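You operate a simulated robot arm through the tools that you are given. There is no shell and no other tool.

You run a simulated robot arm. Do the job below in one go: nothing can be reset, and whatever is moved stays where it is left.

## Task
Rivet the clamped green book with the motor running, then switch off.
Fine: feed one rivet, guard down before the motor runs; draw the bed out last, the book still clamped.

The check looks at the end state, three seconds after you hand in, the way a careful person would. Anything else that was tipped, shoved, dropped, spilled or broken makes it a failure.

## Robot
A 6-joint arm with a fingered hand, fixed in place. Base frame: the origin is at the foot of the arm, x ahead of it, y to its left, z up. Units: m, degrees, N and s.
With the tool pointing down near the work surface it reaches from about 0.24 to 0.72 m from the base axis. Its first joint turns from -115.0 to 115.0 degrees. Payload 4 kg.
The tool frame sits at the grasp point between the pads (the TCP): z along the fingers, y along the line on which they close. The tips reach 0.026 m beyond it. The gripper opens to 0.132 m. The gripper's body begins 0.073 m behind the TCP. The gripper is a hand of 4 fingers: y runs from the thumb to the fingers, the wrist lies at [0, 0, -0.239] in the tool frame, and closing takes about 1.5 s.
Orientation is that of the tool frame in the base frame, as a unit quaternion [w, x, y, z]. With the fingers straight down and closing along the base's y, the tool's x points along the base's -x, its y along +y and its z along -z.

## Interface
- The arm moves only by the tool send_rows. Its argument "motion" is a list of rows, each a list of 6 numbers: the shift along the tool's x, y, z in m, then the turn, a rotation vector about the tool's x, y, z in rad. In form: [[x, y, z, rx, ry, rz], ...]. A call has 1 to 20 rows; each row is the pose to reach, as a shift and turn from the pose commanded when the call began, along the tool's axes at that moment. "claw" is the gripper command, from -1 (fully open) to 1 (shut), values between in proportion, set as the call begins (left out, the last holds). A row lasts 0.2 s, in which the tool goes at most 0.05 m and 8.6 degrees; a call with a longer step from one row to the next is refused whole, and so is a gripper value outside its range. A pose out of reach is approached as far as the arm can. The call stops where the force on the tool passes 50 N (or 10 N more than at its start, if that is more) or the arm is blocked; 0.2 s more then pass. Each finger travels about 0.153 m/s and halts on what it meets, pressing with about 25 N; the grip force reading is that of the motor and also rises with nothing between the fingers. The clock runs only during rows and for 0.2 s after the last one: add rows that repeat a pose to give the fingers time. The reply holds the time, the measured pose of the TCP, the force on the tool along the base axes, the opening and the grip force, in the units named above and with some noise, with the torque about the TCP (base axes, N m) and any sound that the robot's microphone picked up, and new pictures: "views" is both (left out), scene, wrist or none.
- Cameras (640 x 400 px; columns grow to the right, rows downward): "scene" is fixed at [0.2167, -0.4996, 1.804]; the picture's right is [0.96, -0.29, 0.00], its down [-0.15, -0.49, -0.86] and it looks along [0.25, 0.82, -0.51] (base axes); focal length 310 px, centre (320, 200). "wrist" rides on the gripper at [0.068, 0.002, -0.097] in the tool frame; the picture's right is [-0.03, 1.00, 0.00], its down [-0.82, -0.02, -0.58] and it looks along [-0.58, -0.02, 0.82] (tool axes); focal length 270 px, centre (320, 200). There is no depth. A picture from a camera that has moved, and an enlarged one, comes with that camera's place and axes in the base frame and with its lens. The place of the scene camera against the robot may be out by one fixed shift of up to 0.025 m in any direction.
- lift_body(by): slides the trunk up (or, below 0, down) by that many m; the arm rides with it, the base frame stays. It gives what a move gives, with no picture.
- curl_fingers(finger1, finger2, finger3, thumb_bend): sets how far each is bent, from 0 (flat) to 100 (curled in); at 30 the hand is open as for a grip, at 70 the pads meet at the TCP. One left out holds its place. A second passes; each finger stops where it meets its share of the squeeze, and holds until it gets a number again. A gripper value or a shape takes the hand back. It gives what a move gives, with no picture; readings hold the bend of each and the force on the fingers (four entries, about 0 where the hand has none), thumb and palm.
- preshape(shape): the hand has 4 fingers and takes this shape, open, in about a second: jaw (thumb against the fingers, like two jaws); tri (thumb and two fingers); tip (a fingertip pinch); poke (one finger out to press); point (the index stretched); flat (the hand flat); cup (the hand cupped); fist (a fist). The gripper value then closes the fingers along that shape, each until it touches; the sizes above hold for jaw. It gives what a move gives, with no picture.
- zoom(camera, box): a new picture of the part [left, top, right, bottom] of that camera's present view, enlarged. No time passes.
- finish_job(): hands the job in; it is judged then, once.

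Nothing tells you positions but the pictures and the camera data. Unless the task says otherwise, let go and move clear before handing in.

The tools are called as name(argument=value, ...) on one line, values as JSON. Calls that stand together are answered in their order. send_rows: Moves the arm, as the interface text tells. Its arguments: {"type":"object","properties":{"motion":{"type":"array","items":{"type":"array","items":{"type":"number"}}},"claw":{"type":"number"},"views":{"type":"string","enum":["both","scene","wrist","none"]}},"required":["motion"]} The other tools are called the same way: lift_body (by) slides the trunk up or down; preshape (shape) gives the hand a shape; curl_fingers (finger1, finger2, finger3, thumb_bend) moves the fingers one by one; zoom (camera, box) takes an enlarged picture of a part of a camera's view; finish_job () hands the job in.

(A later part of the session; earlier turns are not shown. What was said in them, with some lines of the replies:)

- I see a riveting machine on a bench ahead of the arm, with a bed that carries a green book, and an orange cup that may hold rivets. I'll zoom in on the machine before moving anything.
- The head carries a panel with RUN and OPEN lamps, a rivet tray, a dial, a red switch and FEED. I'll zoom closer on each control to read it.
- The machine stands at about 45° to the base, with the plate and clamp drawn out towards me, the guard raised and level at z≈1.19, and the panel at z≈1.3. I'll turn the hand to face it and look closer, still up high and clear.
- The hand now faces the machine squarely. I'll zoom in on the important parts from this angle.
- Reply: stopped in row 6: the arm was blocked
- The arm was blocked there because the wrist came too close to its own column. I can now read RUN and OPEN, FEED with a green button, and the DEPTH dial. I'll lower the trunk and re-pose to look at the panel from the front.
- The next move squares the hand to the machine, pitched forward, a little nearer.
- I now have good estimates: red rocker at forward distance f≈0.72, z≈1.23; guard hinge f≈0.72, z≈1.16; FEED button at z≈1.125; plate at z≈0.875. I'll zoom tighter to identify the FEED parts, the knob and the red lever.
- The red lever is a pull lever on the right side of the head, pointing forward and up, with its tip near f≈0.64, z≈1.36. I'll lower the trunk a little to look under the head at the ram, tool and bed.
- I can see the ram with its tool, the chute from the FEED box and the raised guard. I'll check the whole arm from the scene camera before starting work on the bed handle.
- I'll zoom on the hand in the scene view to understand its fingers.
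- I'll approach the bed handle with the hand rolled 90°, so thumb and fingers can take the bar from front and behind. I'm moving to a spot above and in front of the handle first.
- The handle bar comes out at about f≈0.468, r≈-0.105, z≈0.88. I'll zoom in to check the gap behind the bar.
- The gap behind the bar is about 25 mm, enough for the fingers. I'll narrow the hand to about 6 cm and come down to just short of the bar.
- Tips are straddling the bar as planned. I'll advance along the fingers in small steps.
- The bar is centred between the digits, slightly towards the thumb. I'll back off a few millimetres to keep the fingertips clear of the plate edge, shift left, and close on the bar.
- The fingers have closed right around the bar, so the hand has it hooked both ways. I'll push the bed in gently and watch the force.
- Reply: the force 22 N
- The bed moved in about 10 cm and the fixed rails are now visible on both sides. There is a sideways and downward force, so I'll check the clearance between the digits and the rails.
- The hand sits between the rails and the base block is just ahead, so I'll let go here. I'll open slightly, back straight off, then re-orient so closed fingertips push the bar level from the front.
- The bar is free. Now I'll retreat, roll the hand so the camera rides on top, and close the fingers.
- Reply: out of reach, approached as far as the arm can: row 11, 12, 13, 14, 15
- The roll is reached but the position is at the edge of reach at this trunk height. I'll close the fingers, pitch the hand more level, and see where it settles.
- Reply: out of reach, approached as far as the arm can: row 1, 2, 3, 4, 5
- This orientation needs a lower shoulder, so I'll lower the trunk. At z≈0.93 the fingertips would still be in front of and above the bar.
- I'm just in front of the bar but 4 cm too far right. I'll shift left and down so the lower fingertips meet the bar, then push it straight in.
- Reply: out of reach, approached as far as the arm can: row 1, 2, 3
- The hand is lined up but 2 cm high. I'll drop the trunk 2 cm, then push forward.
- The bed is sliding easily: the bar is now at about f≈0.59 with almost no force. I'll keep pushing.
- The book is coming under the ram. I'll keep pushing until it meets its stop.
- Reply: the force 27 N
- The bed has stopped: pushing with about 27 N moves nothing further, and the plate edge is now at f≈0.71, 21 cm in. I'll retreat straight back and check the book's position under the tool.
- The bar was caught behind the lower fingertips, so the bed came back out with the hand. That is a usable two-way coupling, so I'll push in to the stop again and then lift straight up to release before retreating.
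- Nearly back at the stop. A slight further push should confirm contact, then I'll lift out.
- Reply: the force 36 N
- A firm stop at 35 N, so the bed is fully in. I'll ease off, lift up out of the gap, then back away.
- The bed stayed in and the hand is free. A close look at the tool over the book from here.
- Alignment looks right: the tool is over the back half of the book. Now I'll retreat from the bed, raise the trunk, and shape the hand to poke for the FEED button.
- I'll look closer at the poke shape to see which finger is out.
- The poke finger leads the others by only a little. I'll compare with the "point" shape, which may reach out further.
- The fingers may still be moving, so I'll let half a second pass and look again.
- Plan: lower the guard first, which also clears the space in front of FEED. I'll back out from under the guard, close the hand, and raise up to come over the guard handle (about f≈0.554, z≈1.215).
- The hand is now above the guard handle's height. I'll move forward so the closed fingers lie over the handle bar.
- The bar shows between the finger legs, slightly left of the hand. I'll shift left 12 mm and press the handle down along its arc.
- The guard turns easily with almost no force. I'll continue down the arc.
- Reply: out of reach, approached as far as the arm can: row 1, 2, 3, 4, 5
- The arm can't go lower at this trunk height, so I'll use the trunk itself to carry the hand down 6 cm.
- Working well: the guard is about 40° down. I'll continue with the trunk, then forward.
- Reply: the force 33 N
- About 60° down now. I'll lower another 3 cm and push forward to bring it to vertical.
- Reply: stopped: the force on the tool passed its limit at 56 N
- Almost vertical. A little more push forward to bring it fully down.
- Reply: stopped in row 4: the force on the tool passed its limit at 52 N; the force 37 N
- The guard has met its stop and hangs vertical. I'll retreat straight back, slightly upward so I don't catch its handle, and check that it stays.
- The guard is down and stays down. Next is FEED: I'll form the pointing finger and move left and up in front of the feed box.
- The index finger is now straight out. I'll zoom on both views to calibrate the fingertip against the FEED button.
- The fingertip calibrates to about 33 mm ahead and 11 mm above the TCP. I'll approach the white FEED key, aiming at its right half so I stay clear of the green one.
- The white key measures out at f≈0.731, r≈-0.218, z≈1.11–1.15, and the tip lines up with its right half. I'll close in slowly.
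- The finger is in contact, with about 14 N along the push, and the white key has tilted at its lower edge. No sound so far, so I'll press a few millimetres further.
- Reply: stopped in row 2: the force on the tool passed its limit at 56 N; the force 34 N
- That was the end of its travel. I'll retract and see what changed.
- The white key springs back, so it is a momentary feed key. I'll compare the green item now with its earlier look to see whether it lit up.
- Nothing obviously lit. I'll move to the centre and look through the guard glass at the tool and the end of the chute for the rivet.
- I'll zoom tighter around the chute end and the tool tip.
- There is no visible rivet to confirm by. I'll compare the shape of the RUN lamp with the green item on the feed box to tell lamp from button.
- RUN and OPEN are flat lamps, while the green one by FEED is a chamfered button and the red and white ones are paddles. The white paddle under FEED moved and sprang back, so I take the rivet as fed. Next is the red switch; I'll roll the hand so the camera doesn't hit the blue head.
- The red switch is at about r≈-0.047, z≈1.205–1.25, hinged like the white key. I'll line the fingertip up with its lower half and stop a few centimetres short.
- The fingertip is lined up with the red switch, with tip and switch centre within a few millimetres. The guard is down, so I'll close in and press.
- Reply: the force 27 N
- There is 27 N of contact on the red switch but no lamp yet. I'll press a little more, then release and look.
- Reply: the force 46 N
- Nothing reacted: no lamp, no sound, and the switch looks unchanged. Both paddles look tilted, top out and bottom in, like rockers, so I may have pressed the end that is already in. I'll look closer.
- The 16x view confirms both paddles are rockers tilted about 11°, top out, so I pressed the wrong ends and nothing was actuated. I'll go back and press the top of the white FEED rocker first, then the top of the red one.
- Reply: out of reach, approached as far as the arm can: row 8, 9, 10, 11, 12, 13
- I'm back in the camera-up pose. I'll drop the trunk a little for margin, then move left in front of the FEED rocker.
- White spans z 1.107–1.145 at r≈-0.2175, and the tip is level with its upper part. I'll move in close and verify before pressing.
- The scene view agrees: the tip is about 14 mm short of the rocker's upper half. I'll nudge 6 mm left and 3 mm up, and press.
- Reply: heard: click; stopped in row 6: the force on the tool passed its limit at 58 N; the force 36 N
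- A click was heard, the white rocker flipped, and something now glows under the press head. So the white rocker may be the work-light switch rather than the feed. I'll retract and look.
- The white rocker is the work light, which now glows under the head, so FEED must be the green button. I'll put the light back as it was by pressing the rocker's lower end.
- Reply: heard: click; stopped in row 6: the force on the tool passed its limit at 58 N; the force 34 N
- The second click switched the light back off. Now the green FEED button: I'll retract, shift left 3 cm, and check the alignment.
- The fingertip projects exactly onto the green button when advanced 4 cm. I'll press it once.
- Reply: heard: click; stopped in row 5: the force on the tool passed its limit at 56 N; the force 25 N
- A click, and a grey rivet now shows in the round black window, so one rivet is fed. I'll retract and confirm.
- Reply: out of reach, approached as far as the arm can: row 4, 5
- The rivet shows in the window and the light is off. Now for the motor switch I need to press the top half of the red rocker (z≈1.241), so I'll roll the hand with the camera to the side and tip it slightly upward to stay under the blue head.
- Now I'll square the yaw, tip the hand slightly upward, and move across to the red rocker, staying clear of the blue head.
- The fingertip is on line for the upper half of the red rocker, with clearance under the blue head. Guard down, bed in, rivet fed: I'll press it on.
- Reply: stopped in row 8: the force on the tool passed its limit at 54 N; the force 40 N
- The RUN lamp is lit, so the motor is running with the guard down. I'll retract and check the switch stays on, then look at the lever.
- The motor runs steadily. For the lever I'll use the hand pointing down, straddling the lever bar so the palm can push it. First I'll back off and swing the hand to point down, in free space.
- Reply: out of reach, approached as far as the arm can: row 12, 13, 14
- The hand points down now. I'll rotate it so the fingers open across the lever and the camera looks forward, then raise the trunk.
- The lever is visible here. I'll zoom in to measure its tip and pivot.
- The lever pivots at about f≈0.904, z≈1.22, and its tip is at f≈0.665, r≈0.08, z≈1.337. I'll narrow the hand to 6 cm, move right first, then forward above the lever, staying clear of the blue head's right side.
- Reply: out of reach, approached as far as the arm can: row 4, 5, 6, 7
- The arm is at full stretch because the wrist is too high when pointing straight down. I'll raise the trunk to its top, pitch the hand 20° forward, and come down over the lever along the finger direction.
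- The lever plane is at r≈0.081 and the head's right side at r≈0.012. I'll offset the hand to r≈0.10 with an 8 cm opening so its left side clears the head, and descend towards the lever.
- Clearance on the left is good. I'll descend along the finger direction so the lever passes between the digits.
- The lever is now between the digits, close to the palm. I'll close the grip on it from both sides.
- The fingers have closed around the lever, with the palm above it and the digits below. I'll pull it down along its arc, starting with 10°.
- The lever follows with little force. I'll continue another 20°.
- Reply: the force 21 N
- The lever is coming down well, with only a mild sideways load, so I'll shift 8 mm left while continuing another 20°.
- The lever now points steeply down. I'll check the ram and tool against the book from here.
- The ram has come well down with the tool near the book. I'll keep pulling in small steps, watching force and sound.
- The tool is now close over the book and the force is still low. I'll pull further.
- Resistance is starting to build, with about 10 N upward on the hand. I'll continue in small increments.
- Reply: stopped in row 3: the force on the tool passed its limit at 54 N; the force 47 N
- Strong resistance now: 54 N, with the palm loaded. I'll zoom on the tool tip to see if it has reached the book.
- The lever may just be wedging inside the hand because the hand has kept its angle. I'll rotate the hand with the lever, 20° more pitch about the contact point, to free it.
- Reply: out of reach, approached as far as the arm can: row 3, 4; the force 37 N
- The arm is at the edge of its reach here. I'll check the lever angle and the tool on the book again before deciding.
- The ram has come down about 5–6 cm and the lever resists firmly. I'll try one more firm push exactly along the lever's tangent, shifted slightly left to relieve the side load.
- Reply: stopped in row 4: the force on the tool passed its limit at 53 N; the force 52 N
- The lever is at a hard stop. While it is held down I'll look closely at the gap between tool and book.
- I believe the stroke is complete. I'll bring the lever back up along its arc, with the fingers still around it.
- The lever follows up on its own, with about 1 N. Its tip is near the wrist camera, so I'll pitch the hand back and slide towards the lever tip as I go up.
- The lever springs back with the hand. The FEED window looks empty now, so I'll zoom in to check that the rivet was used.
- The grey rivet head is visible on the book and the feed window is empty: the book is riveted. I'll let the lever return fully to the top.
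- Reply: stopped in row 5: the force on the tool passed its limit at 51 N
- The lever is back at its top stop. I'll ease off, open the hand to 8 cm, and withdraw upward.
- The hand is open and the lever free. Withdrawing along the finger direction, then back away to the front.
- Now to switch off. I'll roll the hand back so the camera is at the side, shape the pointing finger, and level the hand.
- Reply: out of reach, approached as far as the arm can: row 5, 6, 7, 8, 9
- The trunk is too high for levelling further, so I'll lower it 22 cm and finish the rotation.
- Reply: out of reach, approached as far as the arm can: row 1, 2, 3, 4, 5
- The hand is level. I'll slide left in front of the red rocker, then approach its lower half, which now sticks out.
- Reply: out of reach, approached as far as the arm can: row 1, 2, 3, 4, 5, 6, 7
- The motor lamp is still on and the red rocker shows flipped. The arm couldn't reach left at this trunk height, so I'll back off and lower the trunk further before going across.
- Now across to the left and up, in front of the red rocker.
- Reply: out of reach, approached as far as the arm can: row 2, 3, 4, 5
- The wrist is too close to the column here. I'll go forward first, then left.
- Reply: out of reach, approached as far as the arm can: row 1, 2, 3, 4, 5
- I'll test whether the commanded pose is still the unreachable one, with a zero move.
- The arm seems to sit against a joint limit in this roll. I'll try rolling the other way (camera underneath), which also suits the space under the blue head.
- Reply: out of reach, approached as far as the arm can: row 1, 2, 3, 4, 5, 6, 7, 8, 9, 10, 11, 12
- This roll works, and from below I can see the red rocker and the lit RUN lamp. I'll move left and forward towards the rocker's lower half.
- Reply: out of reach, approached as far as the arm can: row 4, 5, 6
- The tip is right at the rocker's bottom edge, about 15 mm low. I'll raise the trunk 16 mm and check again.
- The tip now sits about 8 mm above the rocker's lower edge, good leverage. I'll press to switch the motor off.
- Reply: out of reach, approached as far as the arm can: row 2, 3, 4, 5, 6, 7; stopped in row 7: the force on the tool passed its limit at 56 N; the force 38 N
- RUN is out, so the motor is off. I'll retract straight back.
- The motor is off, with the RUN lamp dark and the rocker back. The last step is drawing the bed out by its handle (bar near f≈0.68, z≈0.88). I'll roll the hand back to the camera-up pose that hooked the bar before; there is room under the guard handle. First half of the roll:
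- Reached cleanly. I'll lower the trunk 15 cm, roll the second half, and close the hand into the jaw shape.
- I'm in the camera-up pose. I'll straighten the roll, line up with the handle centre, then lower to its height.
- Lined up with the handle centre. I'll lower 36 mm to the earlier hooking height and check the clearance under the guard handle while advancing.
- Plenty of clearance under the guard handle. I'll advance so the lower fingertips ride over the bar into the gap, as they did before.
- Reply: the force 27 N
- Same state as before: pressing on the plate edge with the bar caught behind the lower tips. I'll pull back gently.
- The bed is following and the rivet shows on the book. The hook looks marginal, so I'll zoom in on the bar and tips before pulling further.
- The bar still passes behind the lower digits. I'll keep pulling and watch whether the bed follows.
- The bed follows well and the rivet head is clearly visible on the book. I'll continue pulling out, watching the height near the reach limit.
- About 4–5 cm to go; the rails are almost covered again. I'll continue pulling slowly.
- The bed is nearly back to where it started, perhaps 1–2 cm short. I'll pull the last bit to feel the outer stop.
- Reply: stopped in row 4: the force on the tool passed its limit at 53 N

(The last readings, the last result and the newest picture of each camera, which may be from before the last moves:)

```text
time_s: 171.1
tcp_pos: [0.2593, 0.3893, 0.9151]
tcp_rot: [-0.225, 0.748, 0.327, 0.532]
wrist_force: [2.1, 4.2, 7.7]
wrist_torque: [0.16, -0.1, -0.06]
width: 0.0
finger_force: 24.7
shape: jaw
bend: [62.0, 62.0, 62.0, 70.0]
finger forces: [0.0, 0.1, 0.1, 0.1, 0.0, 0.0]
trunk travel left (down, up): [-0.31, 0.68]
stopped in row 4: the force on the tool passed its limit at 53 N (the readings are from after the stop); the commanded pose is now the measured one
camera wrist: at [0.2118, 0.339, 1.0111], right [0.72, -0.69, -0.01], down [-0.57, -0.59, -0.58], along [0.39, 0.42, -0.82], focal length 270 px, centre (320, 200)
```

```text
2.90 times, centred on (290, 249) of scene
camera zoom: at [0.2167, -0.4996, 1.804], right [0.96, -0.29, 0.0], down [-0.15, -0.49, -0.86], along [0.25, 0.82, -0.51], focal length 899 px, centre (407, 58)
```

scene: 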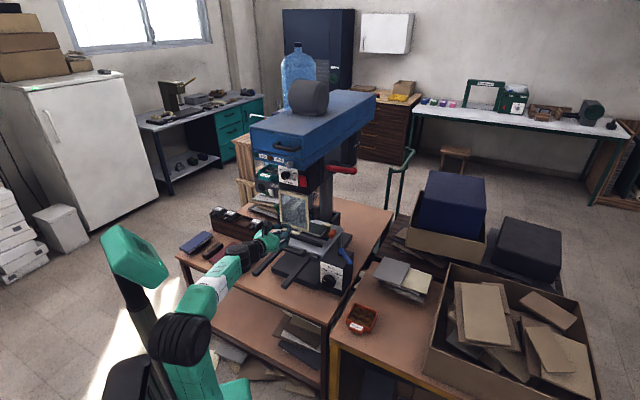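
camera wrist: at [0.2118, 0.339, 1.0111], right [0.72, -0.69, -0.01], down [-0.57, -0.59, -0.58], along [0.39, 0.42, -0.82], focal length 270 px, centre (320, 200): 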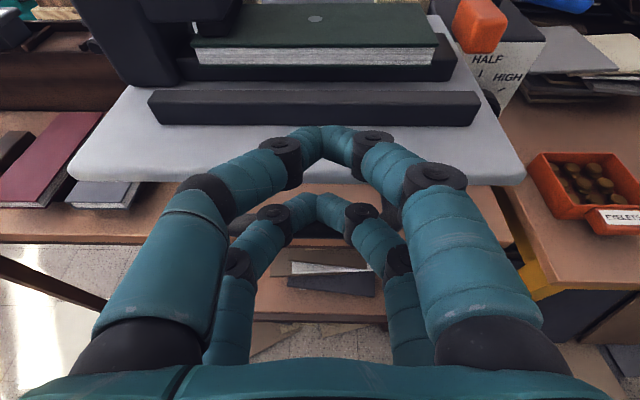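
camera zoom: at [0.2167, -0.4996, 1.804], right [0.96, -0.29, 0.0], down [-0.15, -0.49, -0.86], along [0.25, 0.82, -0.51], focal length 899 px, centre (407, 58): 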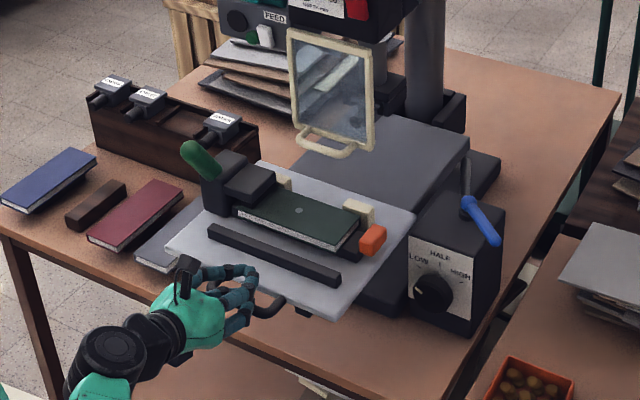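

The outer stop is reached, with a firm stop, and the plate corners match the starting picture exactly. The clamp and book are unchanged. I'll lift straight up off the handle and move clear.

lift_body(by=0.12)

zoom(camera="wrist", box=[0, 0, 640, 400])

zoom(camera="scene", box=[180, 180, 400, 318])

```text
time_s: 172.6
tcp_pos: [0.2584, 0.3897, 1.0336]
tcp_rot: [-0.225, 0.748, 0.328, 0.532]
wrist_force: [-0.3, -0.2, -0.2]
wrist_torque: [0.01, 0.0, -0.01]
width: 0.0
finger_force: 25.4
shape: jaw
bend: [62.0, 62.0, 62.0, 70.0]
finger forces: [0.0, 0.0, 0.0, 0.1, 0.0, 0.1]
trunk travel left (down, up): [-0.43, 0.56]
```

```text
1.00 times, centred on (320, 200) of wrist (not enlarged: the box is as wide or as high as the picture)
camera zoom: at [0.2117, 0.3391, 1.1303], right [0.72, -0.69, -0.01], down [-0.57, -0.59, -0.58], along [0.39, 0.42, -0.82], focal length 270 px, centre (320, 200)
```

zoom: 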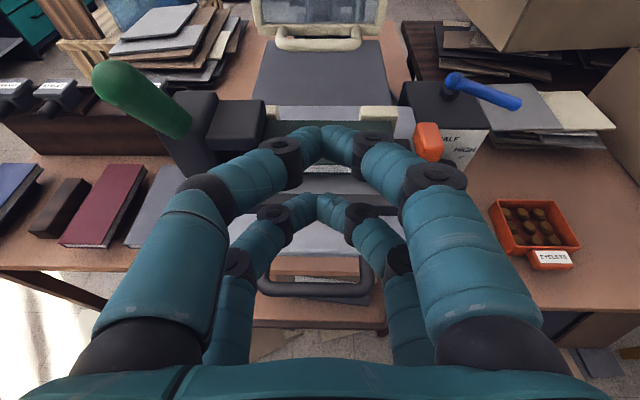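

```text
2.90 times, centred on (290, 249) of scene
camera zoom: at [0.2167, -0.4996, 1.804], right [0.96, -0.29, 0.0], down [-0.15, -0.49, -0.86], along [0.25, 0.82, -0.51], focal length 899 px, centre (407, 58)
```

zoom: 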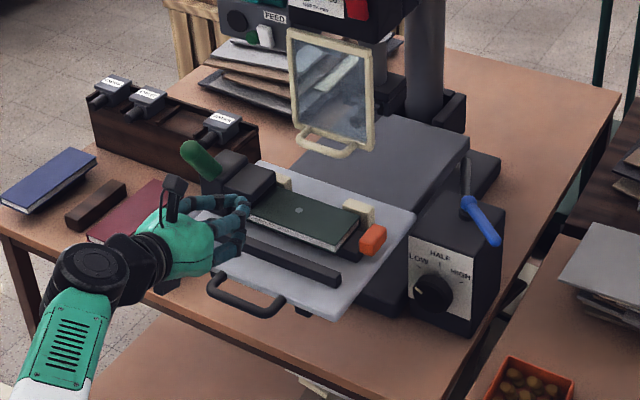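

The handle is released and the bed stays fully out. I'll raise the hand clear and inspect the final state.

lift_body(by=0.3)

send_rows(motion=[[0, 0, -0.01, 0, 0, 0], [0, 0, -0.02, 0, 0, 0], [0, 0, -0.02, 0, 0, 0]], views="both")

zoom(camera="scene", box=[180, 180, 400, 318])

zoom(camera="scene", box=[240, 130, 380, 220])

zoom(camera="scene", box=[230, 225, 330, 287])

```text
time_s: 175.6
tcp_pos: [0.2587, 0.3894, 1.3338]
tcp_rot: [-0.224, 0.748, 0.328, 0.532]
wrist_force: [-0.6, 0.1, -0.1]
wrist_torque: [-0.01, 0.02, -0.02]
width: 0.0
finger_force: 25.3
shape: jaw
bend: [62.0, 62.0, 62.0, 70.0]
finger forces: [0.1, 0.1, 0.0, 0.0, 0.0, 0.1]
trunk travel left (down, up): [-0.73, 0.26]
```

```text
time_s: 176.4
tcp_pos: [0.246, 0.3795, 1.3408]
tcp_rot: [-0.223, 0.748, 0.328, 0.532]
wrist_force: [0.5, 0.2, 0.2]
wrist_torque: [0.0, -0.01, 0.0]
width: 0.0
finger_force: 25.0
shape: jaw
bend: [62.0, 62.0, 62.0, 70.0]
finger forces: [0.0, 0.0, 0.0, 0.0, 0.0, 0.0]
trunk travel left (down, up): [-0.73, 0.26]
camera wrist: at [0.199, 0.3288, 1.4373], right [0.72, -0.69, -0.01], down [-0.57, -0.59, -0.58], along [0.39, 0.42, -0.82], focal length 270 px, centre (320, 200)
```

scene: 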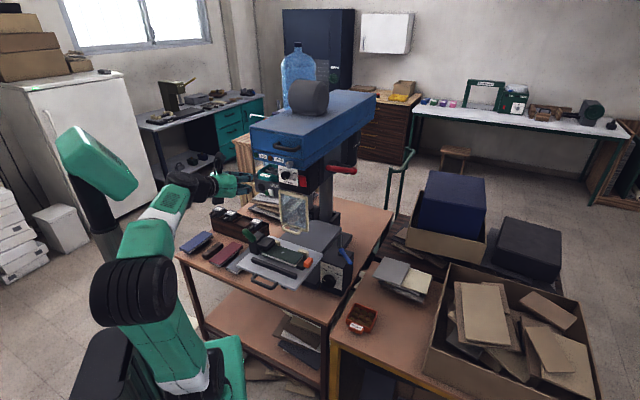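
wrist: 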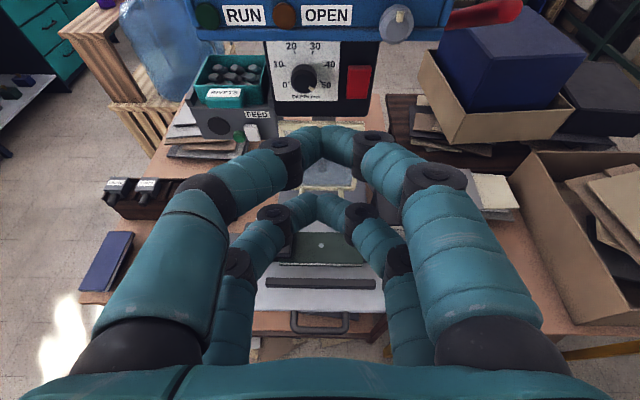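

```text
2.90 times, centred on (290, 249) of scene
camera zoom: at [0.2167, -0.4996, 1.804], right [0.96, -0.29, 0.0], down [-0.15, -0.49, -0.86], along [0.25, 0.82, -0.51], focal length 899 px, centre (407, 58)
```

zoom: 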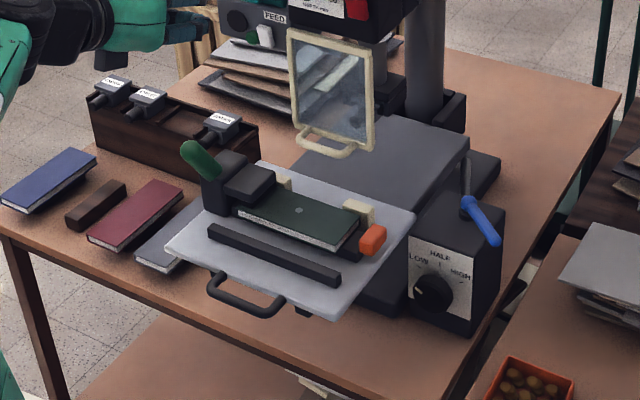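

```text
4.44 times, centred on (310, 175) of scene
camera zoom: at [0.2167, -0.4996, 1.804], right [0.96, -0.29, 0.0], down [-0.15, -0.49, -0.86], along [0.25, 0.82, -0.51], focal length 1378 px, centre (364, 311)
```

zoom: 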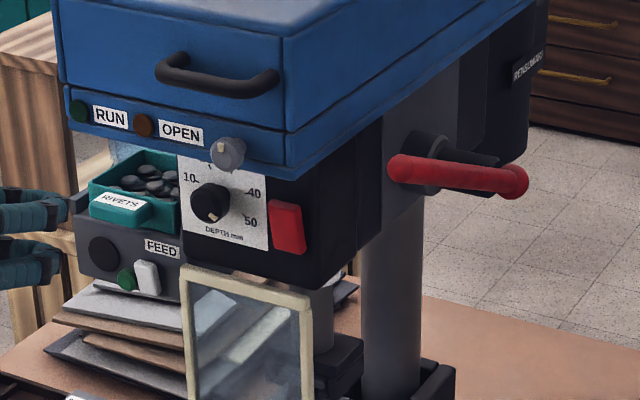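

```text
6.40 times, centred on (280, 256) of scene
camera zoom: at [0.2167, -0.4996, 1.804], right [0.96, -0.29, 0.0], down [-0.15, -0.49, -0.86], along [0.25, 0.82, -0.51], focal length 1985 px, centre (576, -158)
```

zoom: 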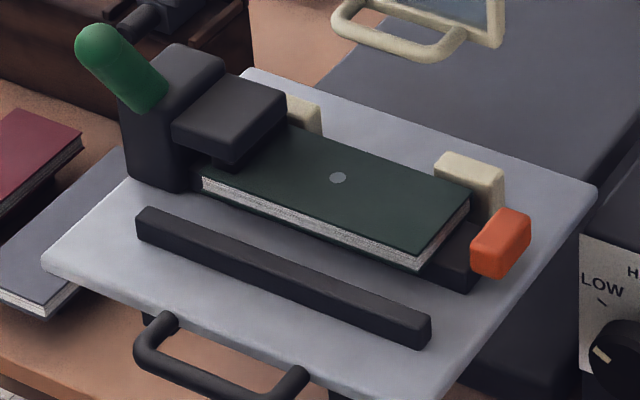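

One rivet sits in the book, the bed is fully out, the clamp is unchanged and RUN is dark. A final check that the work light is off and its rocker is back as it was.

zoom(camera="scene", box=[310, 180, 340, 205])

zoom(camera="scene", box=[255, 175, 285, 200])

zoom(camera="scene", box=[285, 160, 315, 190])

zoom(camera="scene", box=[180, 200, 280, 262])

```text
16.00 times, centred on (325, 192) of scene
camera zoom: at [0.2167, -0.4996, 1.804], right [0.96, -0.29, 0.0], down [-0.15, -0.49, -0.86], along [0.25, 0.82, -0.51], focal length 4962 px, centre (240, 320)
```

zoom: 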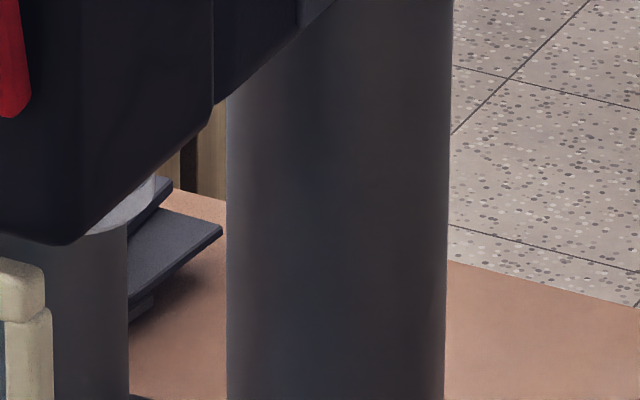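

```text
16.00 times, centred on (270, 188) of scene
camera zoom: at [0.2167, -0.4996, 1.804], right [0.96, -0.29, 0.0], down [-0.15, -0.49, -0.86], along [0.25, 0.82, -0.51], focal length 4962 px, centre (1120, 400)
```

zoom: 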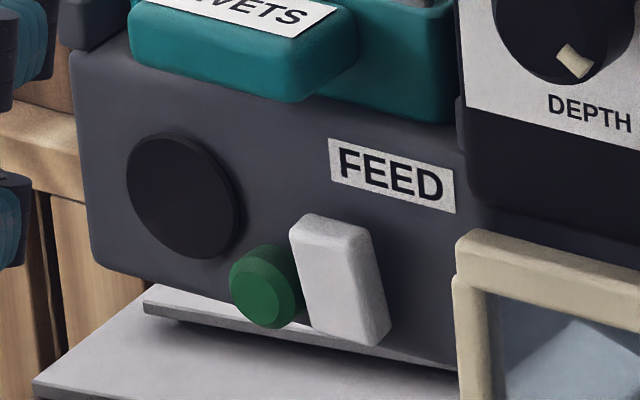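

```text
13.33 times, centred on (300, 175) of scene
camera zoom: at [0.2167, -0.4996, 1.804], right [0.96, -0.29, 0.0], down [-0.15, -0.49, -0.86], along [0.25, 0.82, -0.51], focal length 4135 px, centre (587, 533)
```

zoom: 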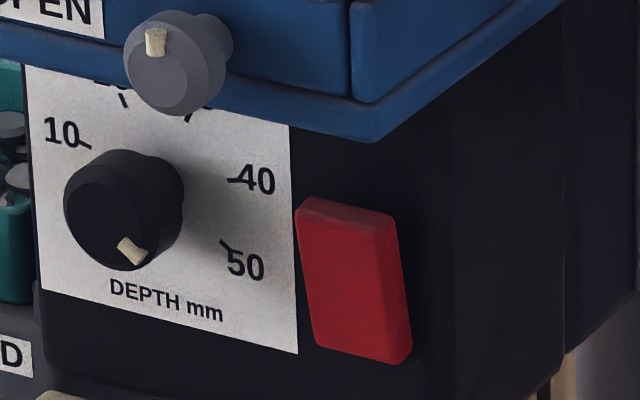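

```text
6.40 times, centred on (230, 231) of scene
camera zoom: at [0.2167, -0.4996, 1.804], right [0.96, -0.29, 0.0], down [-0.15, -0.49, -0.86], along [0.25, 0.82, -0.51], focal length 1985 px, centre (896, 2)
```

zoom: 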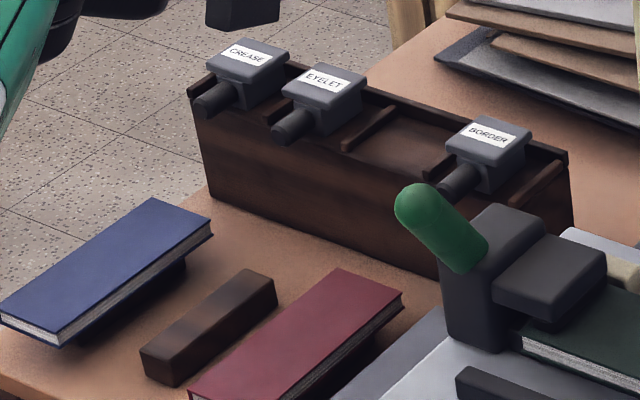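

Everything checks out:
- **Book:** one rivet set, still clamped.
- **Bed:** drawn fully out.
- **Motor:** off, with the RUN lamp dark.
- **Other controls:** the work light and dials are as they were, and the guard is still down.

The hand is clear, so I'm handing in.

finish_job()

```text
The job is handed in.
```

The green book is riveted with one rivet and still clamped. The motor is off and the bed is drawn fully out. I handed the job in but got no result back.

- **Order:** I pushed the bed in, lowered the guard, fed one rivet and switched the motor on. Then I pulled the lever through its full stroke, switched off and drew the bed out last.
- **Rivet:** the feed window showed one rivet after the green FEED button was pressed. It was empty after the stroke, and the rivet head is now visible in the middle of the book.
- **Wrong switch:** I took the white rocker under the FEED label for the feed control, but it is the work light. It was on for a moment before I switched it back off, and it is off now.
- **Guard:** it is still down. It was up at the start; you didn't ask for it to be raised again, so I left it.

In the last pictures the dials, tool rack, other books and side stop all looked the same as at the start.
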